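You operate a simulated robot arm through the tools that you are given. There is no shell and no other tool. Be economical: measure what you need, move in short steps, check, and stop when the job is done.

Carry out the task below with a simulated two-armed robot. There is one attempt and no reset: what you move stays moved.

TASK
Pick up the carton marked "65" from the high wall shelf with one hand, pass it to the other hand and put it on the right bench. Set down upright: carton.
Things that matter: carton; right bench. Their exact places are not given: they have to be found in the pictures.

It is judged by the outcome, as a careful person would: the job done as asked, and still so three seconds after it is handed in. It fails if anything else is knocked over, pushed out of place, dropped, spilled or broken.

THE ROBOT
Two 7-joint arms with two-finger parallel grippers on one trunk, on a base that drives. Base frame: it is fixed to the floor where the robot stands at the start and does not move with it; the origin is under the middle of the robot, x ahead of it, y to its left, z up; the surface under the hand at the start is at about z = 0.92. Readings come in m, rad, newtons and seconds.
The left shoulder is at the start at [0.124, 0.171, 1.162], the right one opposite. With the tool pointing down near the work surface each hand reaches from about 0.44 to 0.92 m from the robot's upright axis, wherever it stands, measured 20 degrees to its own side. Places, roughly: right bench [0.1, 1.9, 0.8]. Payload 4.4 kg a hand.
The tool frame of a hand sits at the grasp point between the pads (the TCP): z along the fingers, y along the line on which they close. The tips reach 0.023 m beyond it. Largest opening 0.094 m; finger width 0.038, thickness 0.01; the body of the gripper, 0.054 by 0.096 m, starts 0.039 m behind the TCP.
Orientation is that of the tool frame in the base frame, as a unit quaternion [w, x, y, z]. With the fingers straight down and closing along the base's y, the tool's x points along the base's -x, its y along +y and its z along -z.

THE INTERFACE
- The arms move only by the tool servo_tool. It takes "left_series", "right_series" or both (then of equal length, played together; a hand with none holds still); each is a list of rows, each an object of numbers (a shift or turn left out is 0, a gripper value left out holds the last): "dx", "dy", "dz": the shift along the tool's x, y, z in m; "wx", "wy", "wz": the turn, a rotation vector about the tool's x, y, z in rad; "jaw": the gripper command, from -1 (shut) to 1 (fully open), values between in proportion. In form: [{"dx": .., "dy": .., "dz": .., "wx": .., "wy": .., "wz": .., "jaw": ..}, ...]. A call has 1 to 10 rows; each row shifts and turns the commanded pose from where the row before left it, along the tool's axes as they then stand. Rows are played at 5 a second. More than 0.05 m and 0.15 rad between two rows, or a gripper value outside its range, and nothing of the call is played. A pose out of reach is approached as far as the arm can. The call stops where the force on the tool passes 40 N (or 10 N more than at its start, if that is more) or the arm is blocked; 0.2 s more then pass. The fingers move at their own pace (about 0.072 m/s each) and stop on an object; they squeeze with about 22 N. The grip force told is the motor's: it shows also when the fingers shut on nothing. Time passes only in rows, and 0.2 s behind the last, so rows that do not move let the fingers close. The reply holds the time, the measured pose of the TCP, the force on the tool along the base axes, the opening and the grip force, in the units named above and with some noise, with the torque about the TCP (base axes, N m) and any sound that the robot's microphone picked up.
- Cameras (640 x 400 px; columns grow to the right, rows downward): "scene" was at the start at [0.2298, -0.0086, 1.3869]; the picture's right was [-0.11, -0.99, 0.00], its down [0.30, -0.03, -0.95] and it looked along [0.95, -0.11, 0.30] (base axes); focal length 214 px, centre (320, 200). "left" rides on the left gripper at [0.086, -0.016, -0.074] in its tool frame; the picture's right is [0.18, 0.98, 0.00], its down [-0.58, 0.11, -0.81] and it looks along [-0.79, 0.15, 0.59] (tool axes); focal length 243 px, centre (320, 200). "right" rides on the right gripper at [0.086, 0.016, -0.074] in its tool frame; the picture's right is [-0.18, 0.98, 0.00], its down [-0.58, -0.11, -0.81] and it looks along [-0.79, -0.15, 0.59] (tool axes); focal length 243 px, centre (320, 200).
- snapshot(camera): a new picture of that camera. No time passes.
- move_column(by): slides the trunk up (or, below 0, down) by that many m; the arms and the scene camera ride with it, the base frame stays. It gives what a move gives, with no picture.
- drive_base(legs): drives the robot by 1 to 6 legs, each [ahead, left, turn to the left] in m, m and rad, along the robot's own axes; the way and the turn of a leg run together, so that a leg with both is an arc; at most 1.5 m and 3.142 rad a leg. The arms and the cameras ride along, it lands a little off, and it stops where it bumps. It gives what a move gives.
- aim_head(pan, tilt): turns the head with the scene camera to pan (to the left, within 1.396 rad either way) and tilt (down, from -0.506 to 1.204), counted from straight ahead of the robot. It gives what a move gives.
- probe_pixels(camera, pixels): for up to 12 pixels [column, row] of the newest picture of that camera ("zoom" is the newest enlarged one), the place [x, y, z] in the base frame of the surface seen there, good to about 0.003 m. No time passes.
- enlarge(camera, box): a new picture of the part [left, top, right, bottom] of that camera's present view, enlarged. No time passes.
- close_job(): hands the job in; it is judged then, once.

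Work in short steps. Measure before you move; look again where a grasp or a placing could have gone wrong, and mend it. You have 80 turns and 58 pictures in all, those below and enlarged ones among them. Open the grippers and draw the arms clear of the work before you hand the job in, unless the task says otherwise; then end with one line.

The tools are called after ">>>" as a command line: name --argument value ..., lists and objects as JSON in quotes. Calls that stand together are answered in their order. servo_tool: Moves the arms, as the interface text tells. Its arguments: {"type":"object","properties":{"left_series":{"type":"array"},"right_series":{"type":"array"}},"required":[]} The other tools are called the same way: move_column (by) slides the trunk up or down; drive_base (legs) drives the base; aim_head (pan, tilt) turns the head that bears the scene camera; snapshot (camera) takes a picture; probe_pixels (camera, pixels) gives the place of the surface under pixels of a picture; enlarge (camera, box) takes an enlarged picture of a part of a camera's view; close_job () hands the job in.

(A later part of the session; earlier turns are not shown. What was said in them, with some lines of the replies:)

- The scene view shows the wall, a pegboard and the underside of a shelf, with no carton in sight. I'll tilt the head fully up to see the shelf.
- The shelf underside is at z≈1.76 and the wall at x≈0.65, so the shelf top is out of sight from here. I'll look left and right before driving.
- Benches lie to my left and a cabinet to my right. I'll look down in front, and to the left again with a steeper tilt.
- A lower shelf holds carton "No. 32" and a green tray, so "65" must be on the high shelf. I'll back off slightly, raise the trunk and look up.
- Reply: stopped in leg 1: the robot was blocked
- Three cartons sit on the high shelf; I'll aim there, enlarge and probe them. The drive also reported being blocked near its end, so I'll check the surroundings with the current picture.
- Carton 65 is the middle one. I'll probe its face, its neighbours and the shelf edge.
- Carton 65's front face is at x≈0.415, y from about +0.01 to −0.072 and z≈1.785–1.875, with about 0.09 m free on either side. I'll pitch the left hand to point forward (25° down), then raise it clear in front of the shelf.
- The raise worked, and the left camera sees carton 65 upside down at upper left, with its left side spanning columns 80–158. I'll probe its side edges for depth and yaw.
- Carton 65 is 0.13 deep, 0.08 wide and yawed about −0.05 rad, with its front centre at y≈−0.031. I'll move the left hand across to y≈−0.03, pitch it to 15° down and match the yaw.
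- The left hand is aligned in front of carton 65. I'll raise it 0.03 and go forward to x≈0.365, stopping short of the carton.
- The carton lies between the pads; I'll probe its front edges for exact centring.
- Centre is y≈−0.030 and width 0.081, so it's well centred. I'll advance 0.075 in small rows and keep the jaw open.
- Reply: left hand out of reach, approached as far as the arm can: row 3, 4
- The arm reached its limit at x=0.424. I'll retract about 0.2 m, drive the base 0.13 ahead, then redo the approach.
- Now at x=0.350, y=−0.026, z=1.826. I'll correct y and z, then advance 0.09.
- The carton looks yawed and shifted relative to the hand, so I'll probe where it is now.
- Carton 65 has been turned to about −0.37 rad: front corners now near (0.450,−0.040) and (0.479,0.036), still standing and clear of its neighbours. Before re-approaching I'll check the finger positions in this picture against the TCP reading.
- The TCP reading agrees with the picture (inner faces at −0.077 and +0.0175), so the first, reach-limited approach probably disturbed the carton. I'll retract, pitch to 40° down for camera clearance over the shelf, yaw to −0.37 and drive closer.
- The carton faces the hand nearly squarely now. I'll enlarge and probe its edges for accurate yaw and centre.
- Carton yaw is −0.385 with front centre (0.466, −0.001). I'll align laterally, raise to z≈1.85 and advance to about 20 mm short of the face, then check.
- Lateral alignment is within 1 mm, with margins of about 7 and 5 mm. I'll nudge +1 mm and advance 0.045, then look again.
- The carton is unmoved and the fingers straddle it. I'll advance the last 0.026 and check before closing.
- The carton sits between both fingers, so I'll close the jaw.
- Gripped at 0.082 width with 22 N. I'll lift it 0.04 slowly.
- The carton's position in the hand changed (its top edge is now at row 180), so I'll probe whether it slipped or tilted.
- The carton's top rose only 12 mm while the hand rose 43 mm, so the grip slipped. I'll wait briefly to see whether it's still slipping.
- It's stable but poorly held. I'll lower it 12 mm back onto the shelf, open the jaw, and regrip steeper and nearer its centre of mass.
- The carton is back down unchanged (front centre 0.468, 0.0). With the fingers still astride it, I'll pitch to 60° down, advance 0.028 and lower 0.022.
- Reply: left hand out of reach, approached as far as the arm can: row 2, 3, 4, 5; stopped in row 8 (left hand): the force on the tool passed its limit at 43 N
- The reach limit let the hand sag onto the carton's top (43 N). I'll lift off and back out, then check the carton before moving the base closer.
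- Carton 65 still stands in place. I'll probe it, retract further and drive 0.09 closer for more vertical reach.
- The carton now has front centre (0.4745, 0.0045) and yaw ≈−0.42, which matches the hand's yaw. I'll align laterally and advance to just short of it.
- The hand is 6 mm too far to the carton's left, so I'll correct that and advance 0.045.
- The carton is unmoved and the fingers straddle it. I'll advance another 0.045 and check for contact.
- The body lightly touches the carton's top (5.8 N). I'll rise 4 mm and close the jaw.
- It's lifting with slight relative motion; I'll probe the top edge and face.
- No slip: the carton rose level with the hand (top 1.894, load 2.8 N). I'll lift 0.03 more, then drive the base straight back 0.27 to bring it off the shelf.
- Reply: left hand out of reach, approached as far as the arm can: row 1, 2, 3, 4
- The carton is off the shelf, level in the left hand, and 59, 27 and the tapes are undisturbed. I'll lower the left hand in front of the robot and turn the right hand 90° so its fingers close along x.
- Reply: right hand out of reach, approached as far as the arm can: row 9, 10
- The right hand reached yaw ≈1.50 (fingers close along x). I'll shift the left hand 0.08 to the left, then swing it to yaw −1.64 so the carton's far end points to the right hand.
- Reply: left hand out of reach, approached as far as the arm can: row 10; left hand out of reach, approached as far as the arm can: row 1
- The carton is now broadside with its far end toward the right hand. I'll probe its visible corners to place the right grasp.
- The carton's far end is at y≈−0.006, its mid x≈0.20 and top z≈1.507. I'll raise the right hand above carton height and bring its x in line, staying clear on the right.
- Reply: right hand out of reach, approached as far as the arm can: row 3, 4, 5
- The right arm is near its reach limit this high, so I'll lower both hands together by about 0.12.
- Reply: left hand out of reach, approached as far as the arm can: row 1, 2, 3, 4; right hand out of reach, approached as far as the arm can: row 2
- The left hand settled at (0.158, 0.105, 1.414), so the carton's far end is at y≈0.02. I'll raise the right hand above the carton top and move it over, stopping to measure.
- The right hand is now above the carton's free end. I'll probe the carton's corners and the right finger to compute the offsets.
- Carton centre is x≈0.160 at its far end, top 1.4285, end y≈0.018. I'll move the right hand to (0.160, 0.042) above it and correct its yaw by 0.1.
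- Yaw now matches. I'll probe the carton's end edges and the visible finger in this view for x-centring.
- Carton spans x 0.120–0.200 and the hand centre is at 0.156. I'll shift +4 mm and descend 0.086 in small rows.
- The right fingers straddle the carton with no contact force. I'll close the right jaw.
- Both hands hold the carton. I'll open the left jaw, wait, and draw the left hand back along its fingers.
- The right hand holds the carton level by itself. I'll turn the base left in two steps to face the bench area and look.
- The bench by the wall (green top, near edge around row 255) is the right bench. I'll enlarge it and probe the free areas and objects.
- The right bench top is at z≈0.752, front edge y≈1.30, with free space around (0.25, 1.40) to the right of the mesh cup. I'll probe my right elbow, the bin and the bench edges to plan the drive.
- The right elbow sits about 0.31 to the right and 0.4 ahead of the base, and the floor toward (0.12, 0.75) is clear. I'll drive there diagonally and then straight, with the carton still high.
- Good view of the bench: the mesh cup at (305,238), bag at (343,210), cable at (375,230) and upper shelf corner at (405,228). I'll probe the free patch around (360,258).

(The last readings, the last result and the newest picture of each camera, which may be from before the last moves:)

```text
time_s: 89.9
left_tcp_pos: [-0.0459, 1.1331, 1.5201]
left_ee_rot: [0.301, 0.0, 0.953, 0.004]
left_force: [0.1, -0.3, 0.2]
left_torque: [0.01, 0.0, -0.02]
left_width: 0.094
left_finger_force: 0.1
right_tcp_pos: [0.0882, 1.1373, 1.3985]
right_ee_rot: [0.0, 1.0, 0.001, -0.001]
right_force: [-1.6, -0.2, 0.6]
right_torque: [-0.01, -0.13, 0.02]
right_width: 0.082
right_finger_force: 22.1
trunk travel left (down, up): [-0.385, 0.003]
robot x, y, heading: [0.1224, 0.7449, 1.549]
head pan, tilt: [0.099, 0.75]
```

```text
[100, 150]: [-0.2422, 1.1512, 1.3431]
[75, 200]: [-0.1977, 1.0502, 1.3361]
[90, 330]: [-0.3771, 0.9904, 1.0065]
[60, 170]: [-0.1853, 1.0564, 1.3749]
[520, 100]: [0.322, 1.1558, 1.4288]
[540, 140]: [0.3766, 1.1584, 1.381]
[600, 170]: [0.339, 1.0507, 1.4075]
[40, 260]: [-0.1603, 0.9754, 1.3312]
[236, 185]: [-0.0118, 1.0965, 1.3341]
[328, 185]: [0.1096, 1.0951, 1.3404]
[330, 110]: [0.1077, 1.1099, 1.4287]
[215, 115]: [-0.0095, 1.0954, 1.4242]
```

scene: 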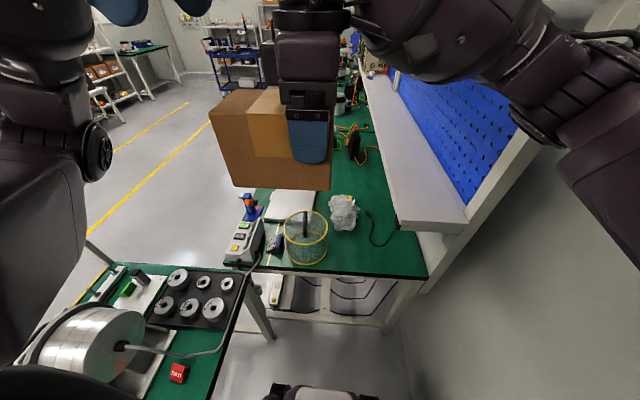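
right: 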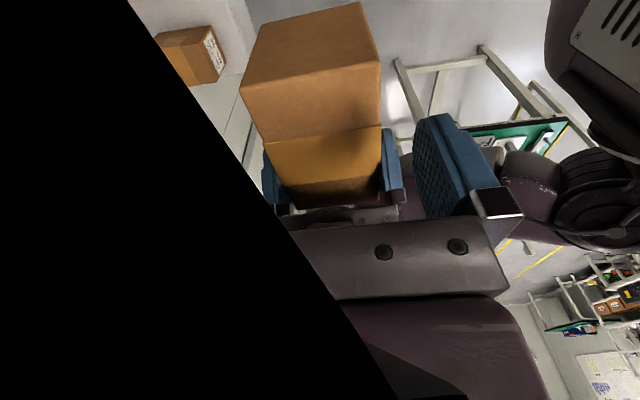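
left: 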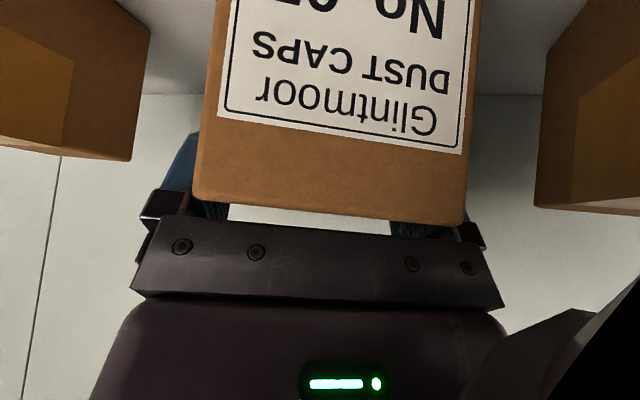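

The upper shelf's front edge is at x≈0.31, z≈1.02–1.06 and the cup's right edge at x≈0.10. Turning the hand back so the carton points away gives a slim approach at x≈0.19; I'll do that in the air while drawing the left hand further back.

>>> servo_tool --left_series '[{"dz": -0.04}, {"dz": -0.04}, {"dz": -0.03}, {}, {}, {}, {}, {}, {}, {}]' --right_series '[{"wz": 0.05}, {"wz": 0.149}, {"wz": 0.149}, {"wz": 0.149}, {"wz": 0.149}, {"wz": 0.149}, {"wz": 0.149}, {"wz": 0.149}, {"wz": 0.149}, {"wz": 0.149}]'

>>> servo_tool --right_series '[{"wz": 0.13}, {"wz": 0.08}, {}]'

>>> move_column --by -0.25

>>> snapshot --camera "scene"

```text
time_s: 92.1
left_tcp_pos: [-0.0918, 1.1068, 1.6079]
left_ee_rot: [0.302, -0.002, 0.953, 0.004]
left_force: [0.0, -0.4, 0.4]
left_torque: [0.04, -0.02, -0.01]
left_width: 0.0942
left_finger_force: 0.0
left hand out of reach, approached as far as the arm can: row 1, 2, 3
right_tcp_pos: [0.0887, 1.1381, 1.3987]
right_ee_rot: [0.001, 0.768, -0.641, 0.0]
right_force: [-0.3, 0.0, -0.3]
right_torque: [-0.12, -0.02, -0.01]
right_width: 0.082
right_finger_force: 21.7
trunk travel left (down, up): [-0.385, 0.003]
robot x, y, heading: [0.1214, 0.7451, 1.548]
head pan, tilt: [0.099, 0.75]
```

```text
time_s: 92.9
left_tcp_pos: [-0.0921, 1.107, 1.6088]
left_ee_rot: [0.302, -0.003, 0.953, 0.004]
left_force: [0.0, 0.3, 0.8]
left_torque: [0.01, 0.02, 0.0]
left_width: 0.094
left_finger_force: 0.0
right_tcp_pos: [0.0874, 1.1369, 1.3993]
right_ee_rot: [-0.002, -0.696, 0.718, 0.0]
right_force: [0.3, 0.4, 0.2]
right_torque: [-0.15, 0.02, 0.03]
right_width: 0.0816
right_finger_force: 21.9
trunk travel left (down, up): [-0.385, 0.003]
robot x, y, heading: [0.1211, 0.7435, 1.545]
head pan, tilt: [0.099, 0.75]
```

```text
time_s: 95.5
left_tcp_pos: [-0.09, 1.1055, 1.359]
left_ee_rot: [0.301, 0.001, 0.954, 0.005]
left_force: [-0.1, -0.2, -0.1]
left_torque: [0.02, -0.01, 0.02]
left_width: 0.0936
left_finger_force: 0.0
right_tcp_pos: [0.0885, 1.1345, 1.1492]
right_ee_rot: [-0.001, -0.697, 0.717, 0.001]
right_force: [-0.5, 0.1, 0.8]
right_torque: [-0.13, -0.02, -0.02]
right_width: 0.082
right_finger_force: 22.0
trunk travel left (down, up): [-0.135, 0.253]
robot x, y, heading: [0.1229, 0.7434, 1.547]
head pan, tilt: [0.099, 0.75]
```

```text
10 pictures are left
```

scene: 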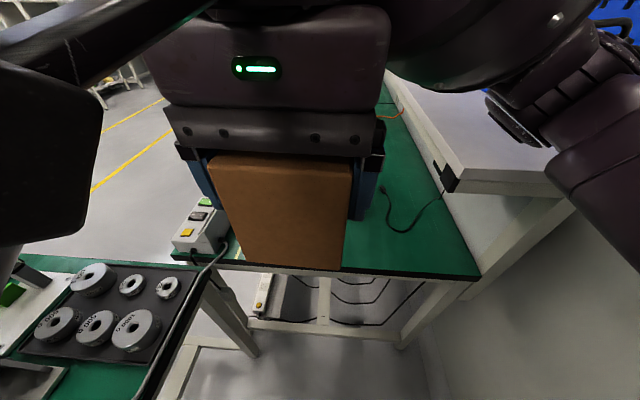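

The carton now points away from the robot. I'll probe the right forearm and elbow against the upper shelf before moving forward.

>>> probe_pixels --camera "scene" --pixels '[[500, 110], [515, 135], [560, 60], [600, 130], [580, 190], [450, 60], [630, 30], [450, 175], [330, 262], [230, 255], [220, 170], [345, 175]]'

```text
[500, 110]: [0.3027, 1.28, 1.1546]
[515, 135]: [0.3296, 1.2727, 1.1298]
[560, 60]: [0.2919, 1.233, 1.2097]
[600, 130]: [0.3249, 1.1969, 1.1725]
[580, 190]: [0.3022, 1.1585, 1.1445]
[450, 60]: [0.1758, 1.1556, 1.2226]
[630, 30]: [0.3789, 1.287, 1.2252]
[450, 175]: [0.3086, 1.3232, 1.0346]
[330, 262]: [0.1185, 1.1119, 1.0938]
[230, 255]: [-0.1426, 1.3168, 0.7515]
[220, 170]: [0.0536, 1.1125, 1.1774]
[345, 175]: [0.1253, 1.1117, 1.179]
```

The elbow is only ~7 cm above the upper shelf, so I'll raise the trunk again and descend with the arm instead, keeping the elbow back. First I'll move over the spot while high.

>>> move_column --by 0.25

>>> servo_tool --right_series '[{"dx": -0.03, "dy": -0.025}, {"dx": -0.03, "dy": -0.025}, {"dx": -0.03, "dy": -0.025}, {"dx": -0.03, "dy": -0.025}, {"dx": -0.03}, {"dx": -0.03}, {"dx": -0.03}, {}]'

>>> servo_tool --right_series '[{"dz": 0.04}, {"dz": 0.04}, {"dz": 0.04}, {"dz": 0.04}, {"dz": 0.04}, {}]'

>>> snapshot --camera "scene"

```text
time_s: 98.1
left_tcp_pos: [-0.0902, 1.1066, 1.6086]
left_ee_rot: [0.301, 0.001, 0.954, 0.003]
left_force: [-0.2, -0.1, 0.2]
left_torque: [0.0, -0.01, -0.02]
left_width: 0.0941
left_finger_force: 0.0
right_tcp_pos: [0.0871, 1.1374, 1.3978]
right_ee_rot: [-0.001, -0.697, 0.717, 0.001]
right_force: [0.3, 0.5, 0.2]
right_torque: [-0.18, 0.01, 0.0]
right_width: 0.082
right_finger_force: 21.4
trunk travel left (down, up): [-0.385, 0.003]
robot x, y, heading: [0.1225, 0.7447, 1.551]
head pan, tilt: [0.099, 0.75]
```

```text
time_s: 100.1
left_tcp_pos: [-0.0799, 1.0631, 1.6193]
left_ee_rot: [0.299, 0.008, 0.954, 0.014]
left_force: [-0.1, -1.1, -0.4]
left_torque: [0.01, -0.03, 0.01]
left_width: 0.0942
left_finger_force: 0.0
right_tcp_pos: [0.1931, 1.2898, 1.3956]
right_ee_rot: [-0.006, 0.713, -0.701, 0.006]
right_force: [0.5, 0.2, 0.3]
right_torque: [-0.16, -0.02, -0.03]
right_width: 0.0817
right_finger_force: 21.7
trunk travel left (down, up): [-0.385, 0.003]
robot x, y, heading: [0.1196, 0.7392, 1.538]
head pan, tilt: [0.099, 0.75]
stopped in row 8 (right hand): the arm was blocked; the commanded pose is now the measured one
```

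```text
time_s: 101.5
left_tcp_pos: [-0.0902, 1.1064, 1.6076]
left_ee_rot: [0.3, 0.001, 0.954, 0.002]
left_force: [-0.2, 1.0, 0.2]
left_torque: [-0.02, 0.02, -0.01]
left_width: 0.0942
left_finger_force: 0.0
right_tcp_pos: [0.1924, 1.3308, 1.1788]
right_ee_rot: [0.005, 0.709, -0.705, 0.017]
right_force: [0.0, 0.4, -0.5]
right_torque: [-0.17, 0.01, 0.02]
right_width: 0.0819
right_finger_force: 21.7
trunk travel left (down, up): [-0.385, 0.003]
robot x, y, heading: [0.1181, 0.7395, 1.55]
head pan, tilt: [0.099, 0.75]
```

```text
9 pictures are left
```

scene: 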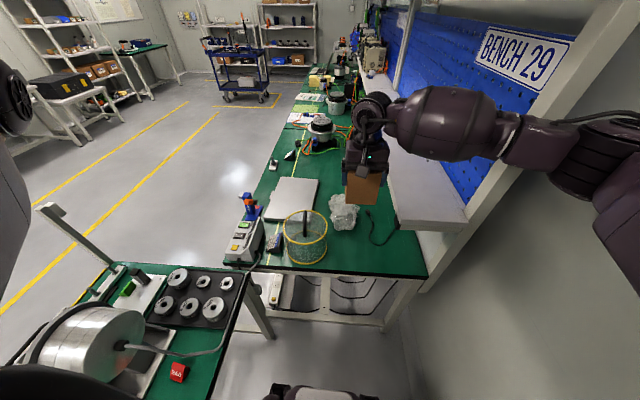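

Something blocked the arm briefly, likely the elbow against the bench's frame post; the hand is now at (0.192, 1.331, 1.179). I'll check the elbow clearance and carton before going lower.

>>> probe_pixels --camera "scene" --pixels '[[540, 150], [560, 185], [600, 190], [470, 140], [530, 170], [575, 60], [550, 110], [480, 205], [362, 195], [378, 200], [347, 200], [365, 175]]'

>>> enlarge --camera "scene" --box '[320, 60, 640, 260]'

```text
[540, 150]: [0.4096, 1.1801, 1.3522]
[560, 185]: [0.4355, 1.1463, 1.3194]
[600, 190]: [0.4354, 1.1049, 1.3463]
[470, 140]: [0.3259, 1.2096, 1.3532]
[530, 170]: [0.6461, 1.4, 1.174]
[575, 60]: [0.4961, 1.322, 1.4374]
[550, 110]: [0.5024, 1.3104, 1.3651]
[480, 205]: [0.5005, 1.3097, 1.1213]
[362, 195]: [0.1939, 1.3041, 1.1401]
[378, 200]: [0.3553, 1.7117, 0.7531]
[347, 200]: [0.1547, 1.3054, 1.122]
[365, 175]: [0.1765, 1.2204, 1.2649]
```

```text
2.00 times, centred on (480, 160) of scene
```

zoom: 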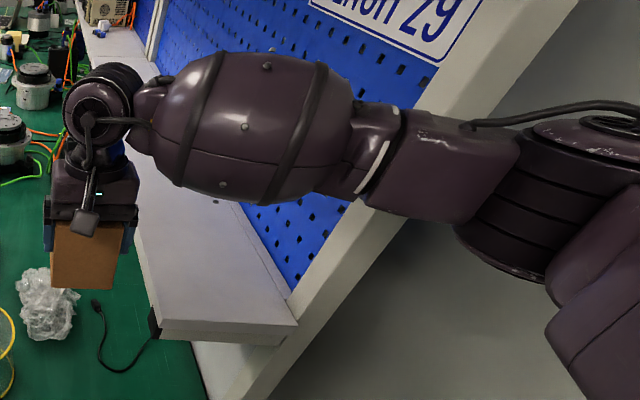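

The elbow is at (0.43, 1.15, 1.32), and going lower like this would bring the thick forearm onto the upper shelf corner (0.31, 1.30). I'll back the base 0.12, lower the trunk some, and re-extend so the arm is straighter and slimmer on the right.

>>> drive_base --legs '[[-0.12, 0, 0]]'

>>> servo_tool --right_series '[{"dx": -0.025}, {"dx": -0.025}, {"dx": -0.025}, {"dx": -0.025}, {"dx": -0.02}, {}]'

>>> snapshot --camera "scene"

```text
time_s: 102.7
left_tcp_pos: [-0.0913, 0.9843, 1.6085]
left_ee_rot: [0.301, 0.001, 0.954, 0.003]
left_force: [-0.2, -0.5, -0.6]
left_torque: [0.01, -0.01, 0.01]
left_width: 0.0941
left_finger_force: 0.1
right_tcp_pos: [0.189, 1.208, 1.1794]
right_ee_rot: [0.004, 0.709, -0.705, 0.017]
right_force: [0.8, 0.3, -0.9]
right_torque: [-0.1, -0.03, -0.04]
right_width: 0.082
right_finger_force: 21.3
trunk travel left (down, up): [-0.385, 0.003]
robot x, y, heading: [0.1168, 0.621, 1.542]
head pan, tilt: [0.099, 0.75]
```

```text
time_s: 104.1
left_tcp_pos: [-0.0917, 0.984, 1.6094]
left_ee_rot: [0.301, 0.001, 0.954, 0.003]
left_force: [1.1, -0.6, 0.3]
left_torque: [-0.02, 0.03, -0.03]
left_width: 0.0939
left_finger_force: 0.1
right_tcp_pos: [0.1875, 1.328, 1.1747]
right_ee_rot: [0.004, 0.709, -0.705, 0.017]
right_force: [0.7, 0.7, 0.7]
right_torque: [-0.13, 0.02, -0.03]
right_width: 0.0817
right_finger_force: 22.0
trunk travel left (down, up): [-0.385, 0.003]
robot x, y, heading: [0.1178, 0.6204, 1.546]
head pan, tilt: [0.099, 0.75]
```

```text
7 pictures are left
```

scene: 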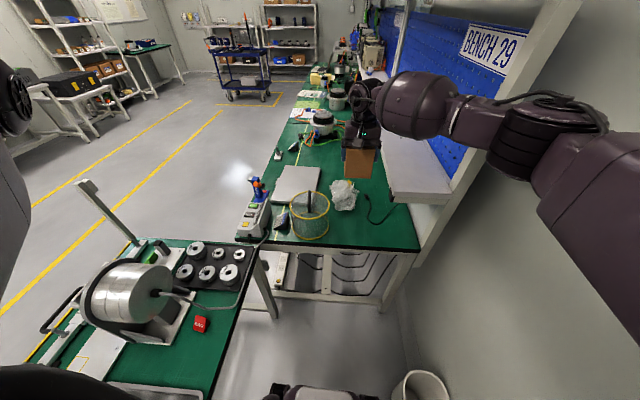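

The arm is straighter. I'll descend 0.2 with the arm and then probe the forearm against the shelf corner.

>>> servo_tool --right_series '[{"dz": 0.033}, {"dz": 0.033}, {"dz": 0.033}, {"dz": 0.033}, {"dz": 0.033}, {"dz": 0.035}, {}]'

>>> enlarge --camera "scene" --box '[260, 60, 580, 260]'

```text
time_s: 105.7
left_tcp_pos: [-0.0921, 0.9851, 1.6089]
left_ee_rot: [0.301, 0.002, 0.954, 0.003]
left_force: [0.4, 0.2, 0.2]
left_torque: [-0.02, 0.01, 0.0]
left_width: 0.094
left_finger_force: 0.0
right_tcp_pos: [0.1919, 1.3224, 0.9753]
right_ee_rot: [0.003, 0.709, -0.705, 0.016]
right_force: [-0.3, -0.5, 0.2]
right_torque: [-0.12, -0.02, 0.0]
right_width: 0.082
right_finger_force: 22.4
trunk travel left (down, up): [-0.385, 0.003]
robot x, y, heading: [0.1172, 0.6212, 1.547]
head pan, tilt: [0.099, 0.75]
```

```text
2.00 times, centred on (420, 160) of scene
```

zoom: 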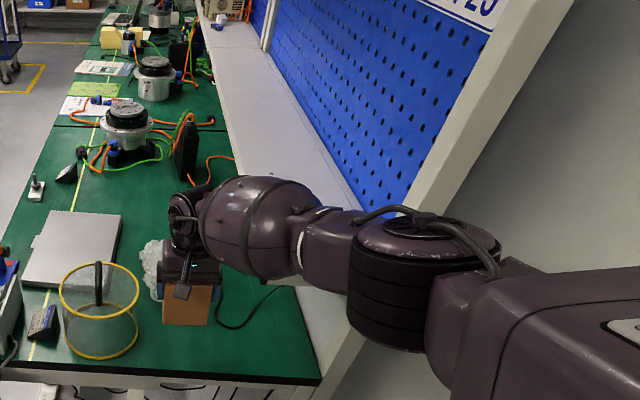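

>>> probe_pixels --camera "zoom" --pixels '[[240, 260], [280, 270], [260, 190], [320, 280], [370, 330], [330, 235], [186, 315], [170, 320], [203, 320], [225, 200], [310, 300], [400, 240]]'

```text
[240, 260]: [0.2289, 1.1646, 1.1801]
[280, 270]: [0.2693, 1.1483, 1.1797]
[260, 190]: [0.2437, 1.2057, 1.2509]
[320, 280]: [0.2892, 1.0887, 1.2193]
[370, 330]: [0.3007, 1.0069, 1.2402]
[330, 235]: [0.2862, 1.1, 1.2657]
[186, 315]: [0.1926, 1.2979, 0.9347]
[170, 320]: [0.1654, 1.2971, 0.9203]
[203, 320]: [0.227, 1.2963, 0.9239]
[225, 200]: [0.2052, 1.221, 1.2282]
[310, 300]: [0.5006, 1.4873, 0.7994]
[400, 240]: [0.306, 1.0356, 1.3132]
```

The carton's near face (y≈1.297) is just short of the bench edge. I'll shift 2 cm forward and 1.5 cm left, then descend 0.07 with the arm.

>>> servo_tool --right_series '[{"dy": 0.015, "dx": -0.02}, {}, {"dz": 0.0175}, {"dz": 0.0175}, {"dz": 0.0175}, {"dz": 0.0175}, {}]'

```text
time_s: 107.3
left_tcp_pos: [-0.0915, 0.9847, 1.6073]
left_ee_rot: [0.301, 0.001, 0.954, 0.003]
left_force: [-0.5, 0.1, -0.2]
left_torque: [0.01, -0.02, -0.02]
left_width: 0.0943
left_finger_force: 0.1
right_tcp_pos: [0.187, 1.3069, 0.913]
right_ee_rot: [0.004, 0.709, -0.705, 0.017]
right_force: [0.6, -0.4, 0.7]
right_torque: [-0.14, 0.01, -0.01]
right_width: 0.0815
right_finger_force: 22.0
right hand out of reach, approached as far as the arm can: row 1, 3, 4, 5, 6
trunk travel left (down, up): [-0.385, 0.003]
robot x, y, heading: [0.1169, 0.6239, 1.547]
head pan, tilt: [0.099, 0.75]
```

The arm is at its reach limit, so I'll lower the trunk 0.06 (leaving ~4 cm above the bench) and then extend forward and left.

>>> move_column --by -0.06

>>> servo_tool --right_series '[{"dy": 0.005, "dx": -0.015}, {"dy": 0.005, "dx": -0.015}, {"dx": -0.007}, {}]'

>>> enlarge --camera "scene" --box '[260, 60, 580, 260]'

```text
time_s: 108.3
left_tcp_pos: [-0.0921, 0.9832, 1.5492]
left_ee_rot: [0.301, 0.001, 0.954, 0.004]
left_force: [0.4, 0.3, -0.2]
left_torque: [-0.01, -0.02, 0.0]
left_width: 0.094
left_finger_force: 0.2
right_tcp_pos: [0.1891, 1.3075, 0.8576]
right_ee_rot: [0.003, 0.709, -0.705, 0.016]
right_force: [-0.7, -0.2, -1.3]
right_torque: [-0.13, 0.0, -0.02]
right_width: 0.082
right_finger_force: 22.5
trunk travel left (down, up): [-0.325, 0.063]
robot x, y, heading: [0.1184, 0.6243, 1.543]
head pan, tilt: [0.099, 0.75]
```

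```text
time_s: 109.3
left_tcp_pos: [-0.0919, 0.9852, 1.5489]
left_ee_rot: [0.3, 0.001, 0.954, 0.003]
left_force: [1.4, -0.1, -0.2]
left_torque: [-0.03, 0.0, 0.01]
left_width: 0.0939
left_finger_force: 0.1
right_tcp_pos: [0.1895, 1.3111, 0.8553]
right_ee_rot: [0.003, 0.709, -0.705, 0.017]
right_force: [0.3, -0.4, -0.1]
right_torque: [-0.11, 0.01, 0.01]
right_width: 0.0821
right_finger_force: 22.5
right hand out of reach, approached as far as the arm can: row 1, 2, 3
trunk travel left (down, up): [-0.325, 0.063]
robot x, y, heading: [0.1149, 0.6216, 1.546]
head pan, tilt: [0.099, 0.75]
```

```text
2.00 times, centred on (420, 160) of scene
```

zoom: 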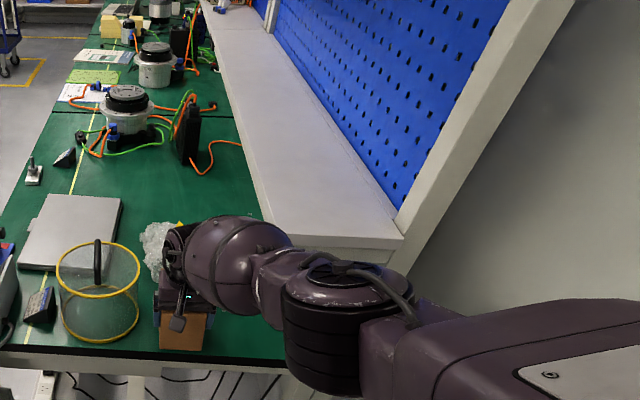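

Arm is nearly straight and clear of the shelf. I'll probe the forearm's gap to the shelf corner before moving the base 3 cm forward.

>>> probe_pixels --camera "zoom" --pixels '[[285, 240], [255, 225], [225, 260], [290, 255], [310, 245], [330, 262], [184, 335], [165, 340], [204, 340], [180, 318], [320, 290]]'

```text
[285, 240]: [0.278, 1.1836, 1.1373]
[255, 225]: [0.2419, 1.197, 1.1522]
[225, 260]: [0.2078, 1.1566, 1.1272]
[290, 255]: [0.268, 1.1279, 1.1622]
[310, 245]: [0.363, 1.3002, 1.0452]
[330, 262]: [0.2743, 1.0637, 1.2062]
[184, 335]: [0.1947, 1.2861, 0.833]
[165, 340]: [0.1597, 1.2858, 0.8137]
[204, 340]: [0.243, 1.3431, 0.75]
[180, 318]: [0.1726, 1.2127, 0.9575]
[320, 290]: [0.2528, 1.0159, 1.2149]
```

There's about 0.1 m clearance. I'll drive 0.037 forward, putting the carton's near face at y≈1.32.

>>> drive_base --legs '[[0.037, 0, 0]]'

>>> move_column --by -0.03

>>> enlarge --camera "scene" --box '[280, 180, 440, 280]'

>>> probe_pixels --camera "zoom" --pixels '[[170, 220], [170, 240], [130, 230], [215, 230], [170, 260], [170, 280], [230, 270], [100, 240]]'

```text
time_s: 110.2
left_tcp_pos: [-0.0901, 1.0232, 1.5498]
left_ee_rot: [0.301, 0.001, 0.954, 0.002]
left_force: [-0.9, 1.8, 0.1]
left_torque: [-0.06, -0.02, -0.04]
left_width: 0.094
left_finger_force: 0.0
right_tcp_pos: [0.1888, 1.3472, 0.8554]
right_ee_rot: [0.004, 0.709, -0.705, 0.017]
right_force: [0.1, 0.2, -0.9]
right_torque: [-0.13, 0.0, -0.04]
right_width: 0.0818
right_finger_force: 22.3
trunk travel left (down, up): [-0.325, 0.063]
robot x, y, heading: [0.1208, 0.6601, 1.544]
head pan, tilt: [0.099, 0.75]
```

```text
time_s: 110.9
left_tcp_pos: [-0.0915, 1.0202, 1.5179]
left_ee_rot: [0.301, 0.001, 0.954, 0.004]
left_force: [0.2, 0.0, -0.4]
left_torque: [-0.02, -0.02, -0.01]
left_width: 0.0939
left_finger_force: 0.1
right_tcp_pos: [0.1898, 1.3466, 0.826]
right_ee_rot: [0.004, 0.709, -0.705, 0.018]
right_force: [-0.3, -0.3, 1.1]
right_torque: [-0.14, 0.01, 0.02]
right_width: 0.0819
right_finger_force: 22.4
trunk travel left (down, up): [-0.295, 0.093]
robot x, y, heading: [0.1179, 0.6574, 1.545]
head pan, tilt: [0.099, 0.75]
```

```text
4.00 times, centred on (360, 230) of scene
```

zoom: 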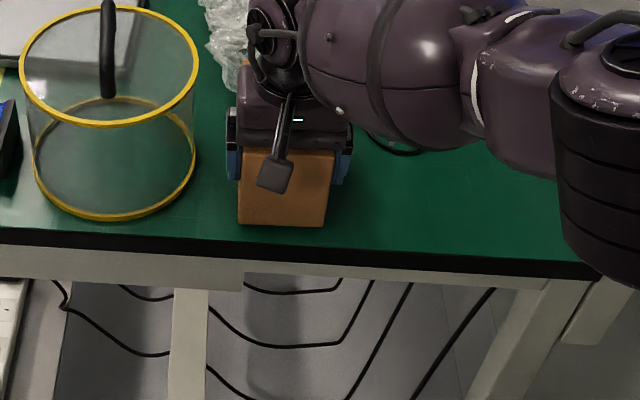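

```text
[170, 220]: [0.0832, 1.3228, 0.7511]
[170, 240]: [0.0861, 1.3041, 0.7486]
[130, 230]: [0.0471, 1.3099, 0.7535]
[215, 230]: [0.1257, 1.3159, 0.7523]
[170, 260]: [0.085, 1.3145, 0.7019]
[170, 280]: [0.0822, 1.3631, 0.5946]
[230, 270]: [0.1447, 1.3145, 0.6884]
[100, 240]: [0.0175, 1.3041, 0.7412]
```

The carton is just above the bench with its near edge inside the bench edge, clear of cup and bag. I'll probe its bottom edge and lower slowly with the arm.

>>> probe_pixels --camera "zoom" --pixels '[[280, 218], [280, 222], [245, 215], [320, 218], [280, 232]]'

>>> servo_tool --right_series '[{"dz": 0.003}, {"dz": 0.003}, {"dz": 0.002}, {}]'

```text
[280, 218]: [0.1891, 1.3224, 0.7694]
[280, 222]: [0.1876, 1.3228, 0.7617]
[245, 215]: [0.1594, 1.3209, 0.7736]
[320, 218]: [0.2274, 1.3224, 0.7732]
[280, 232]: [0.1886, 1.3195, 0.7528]
```

```text
time_s: 111.9
left_tcp_pos: [-0.0916, 1.0176, 1.5209]
left_ee_rot: [0.301, 0.001, 0.954, 0.004]
left_force: [-0.5, 0.9, -0.8]
left_torque: [-0.02, 0.0, 0.02]
left_width: 0.0941
left_finger_force: 0.1
right_tcp_pos: [0.1902, 1.3454, 0.8218]
right_ee_rot: [0.002, 0.71, -0.704, 0.017]
right_force: [3.7, -1.1, 22.8]
right_torque: [0.02, 0.77, -0.07]
right_width: 0.0821
right_finger_force: 22.3
trunk travel left (down, up): [-0.295, 0.093]
robot x, y, heading: [0.1195, 0.6582, 1.551]
head pan, tilt: [0.099, 0.75]
```

Contact at 22.8 N, so the carton is on the bench. I'll ease up 3 mm, then open the jaw.

>>> servo_tool --right_series '[{"dz": -0.003}, {}, {"jaw": 1}, {}, {}, {}]'

>>> enlarge --camera "scene" --box '[280, 180, 440, 280]'

>>> probe_pixels --camera "zoom" --pixels '[[245, 215], [320, 218], [250, 175], [325, 180], [280, 222], [280, 200]]'

```text
time_s: 113.3
left_tcp_pos: [-0.0913, 1.0198, 1.5184]
left_ee_rot: [0.301, 0.001, 0.954, 0.003]
left_force: [0.3, -0.6, 0.1]
left_torque: [-0.03, -0.02, 0.02]
left_width: 0.094
left_finger_force: 0.1
right_tcp_pos: [0.1905, 1.347, 0.8215]
right_ee_rot: [0.003, 0.709, -0.705, 0.017]
right_force: [0.3, -0.3, 0.3]
right_torque: [0.0, 0.0, 0.0]
right_width: 0.0942
right_finger_force: 0.0
trunk travel left (down, up): [-0.295, 0.093]
robot x, y, heading: [0.1153, 0.6552, 1.545]
head pan, tilt: [0.099, 0.75]
```

```text
4.00 times, centred on (360, 230) of scene
```

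zoom: 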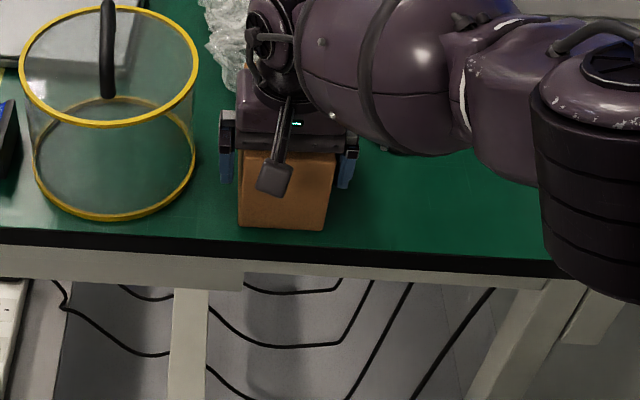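

```text
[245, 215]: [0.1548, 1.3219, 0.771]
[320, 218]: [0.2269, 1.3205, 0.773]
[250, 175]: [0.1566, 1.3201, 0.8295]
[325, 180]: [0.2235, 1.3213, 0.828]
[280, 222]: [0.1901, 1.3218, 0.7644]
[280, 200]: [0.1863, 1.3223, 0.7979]
```

The carton stands free and flat on the bench. I'll raise the trunk straight up to withdraw the fingers, then lift the arm further and back the base away.

>>> move_column --by 0.09

>>> servo_tool --right_series '[{"dz": -0.02}, {"dz": -0.03}, {"dz": -0.04}, {"dz": -0.04}, {"dz": -0.04}, {}]'

>>> drive_base --legs '[[-0.2, 0, 0]]'

>>> snapshot --camera "scene"

```text
time_s: 114.6
left_tcp_pos: [-0.0924, 1.0214, 1.609]
left_ee_rot: [0.301, 0.0, 0.954, 0.003]
left_force: [0.7, 0.8, 0.3]
left_torque: [-0.01, 0.0, -0.02]
left_width: 0.0941
left_finger_force: 0.1
right_tcp_pos: [0.1895, 1.3454, 0.9123]
right_ee_rot: [0.004, 0.709, -0.705, 0.015]
right_force: [-0.1, 0.0, -0.9]
right_torque: [0.0, -0.03, 0.0]
right_width: 0.0941
right_finger_force: 0.1
trunk travel left (down, up): [-0.385, 0.003]
robot x, y, heading: [0.1184, 0.6576, 1.546]
head pan, tilt: [0.099, 0.75]
```

```text
time_s: 116.0
left_tcp_pos: [-0.0917, 1.0207, 1.6078]
left_ee_rot: [0.301, 0.0, 0.954, 0.005]
left_force: [0.4, 0.4, 0.2]
left_torque: [0.01, -0.01, 0.02]
left_width: 0.0943
left_finger_force: 0.0
right_tcp_pos: [0.1874, 1.3516, 1.0831]
right_ee_rot: [0.004, 0.709, -0.705, 0.017]
right_force: [0.1, 0.8, -0.5]
right_torque: [-0.01, -0.01, -0.02]
right_width: 0.0941
right_finger_force: 0.0
trunk travel left (down, up): [-0.385, 0.003]
robot x, y, heading: [0.1196, 0.6604, 1.547]
head pan, tilt: [0.099, 0.75]
```

```text
time_s: 117.6
left_tcp_pos: [-0.0967, 0.8209, 1.6092]
left_ee_rot: [0.301, -0.001, 0.954, 0.004]
left_force: [-0.5, 0.5, 0.4]
left_torque: [0.0, -0.04, -0.01]
left_width: 0.0941
left_finger_force: 0.0
right_tcp_pos: [0.1816, 1.1524, 1.0844]
right_ee_rot: [0.003, 0.71, -0.704, 0.016]
right_force: [-1.2, 0.2, -0.1]
right_torque: [0.01, 0.01, 0.03]
right_width: 0.0939
right_finger_force: 0.0
trunk travel left (down, up): [-0.385, 0.003]
robot x, y, heading: [0.1109, 0.4642, 1.543]
head pan, tilt: [0.099, 0.75]
```

```text
2 pictures are left
```

scene: 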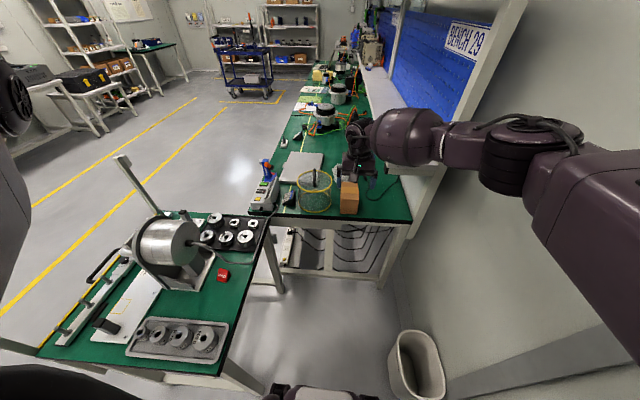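

The carton stands upright on the right bench at about (350,198), the bin, cup and bag are in place, and both grippers are open and clear. I'll hand in the job.

>>> close_job

```text
The job is handed in.
```

Carton 65 was taken from the high shelf with the left hand, passed to the right hand, and now stands upright on the right bench. It took three tries to grip. Carton 65 was pushed and turned on the shelf first, but the other objects I could see looked undisturbed.
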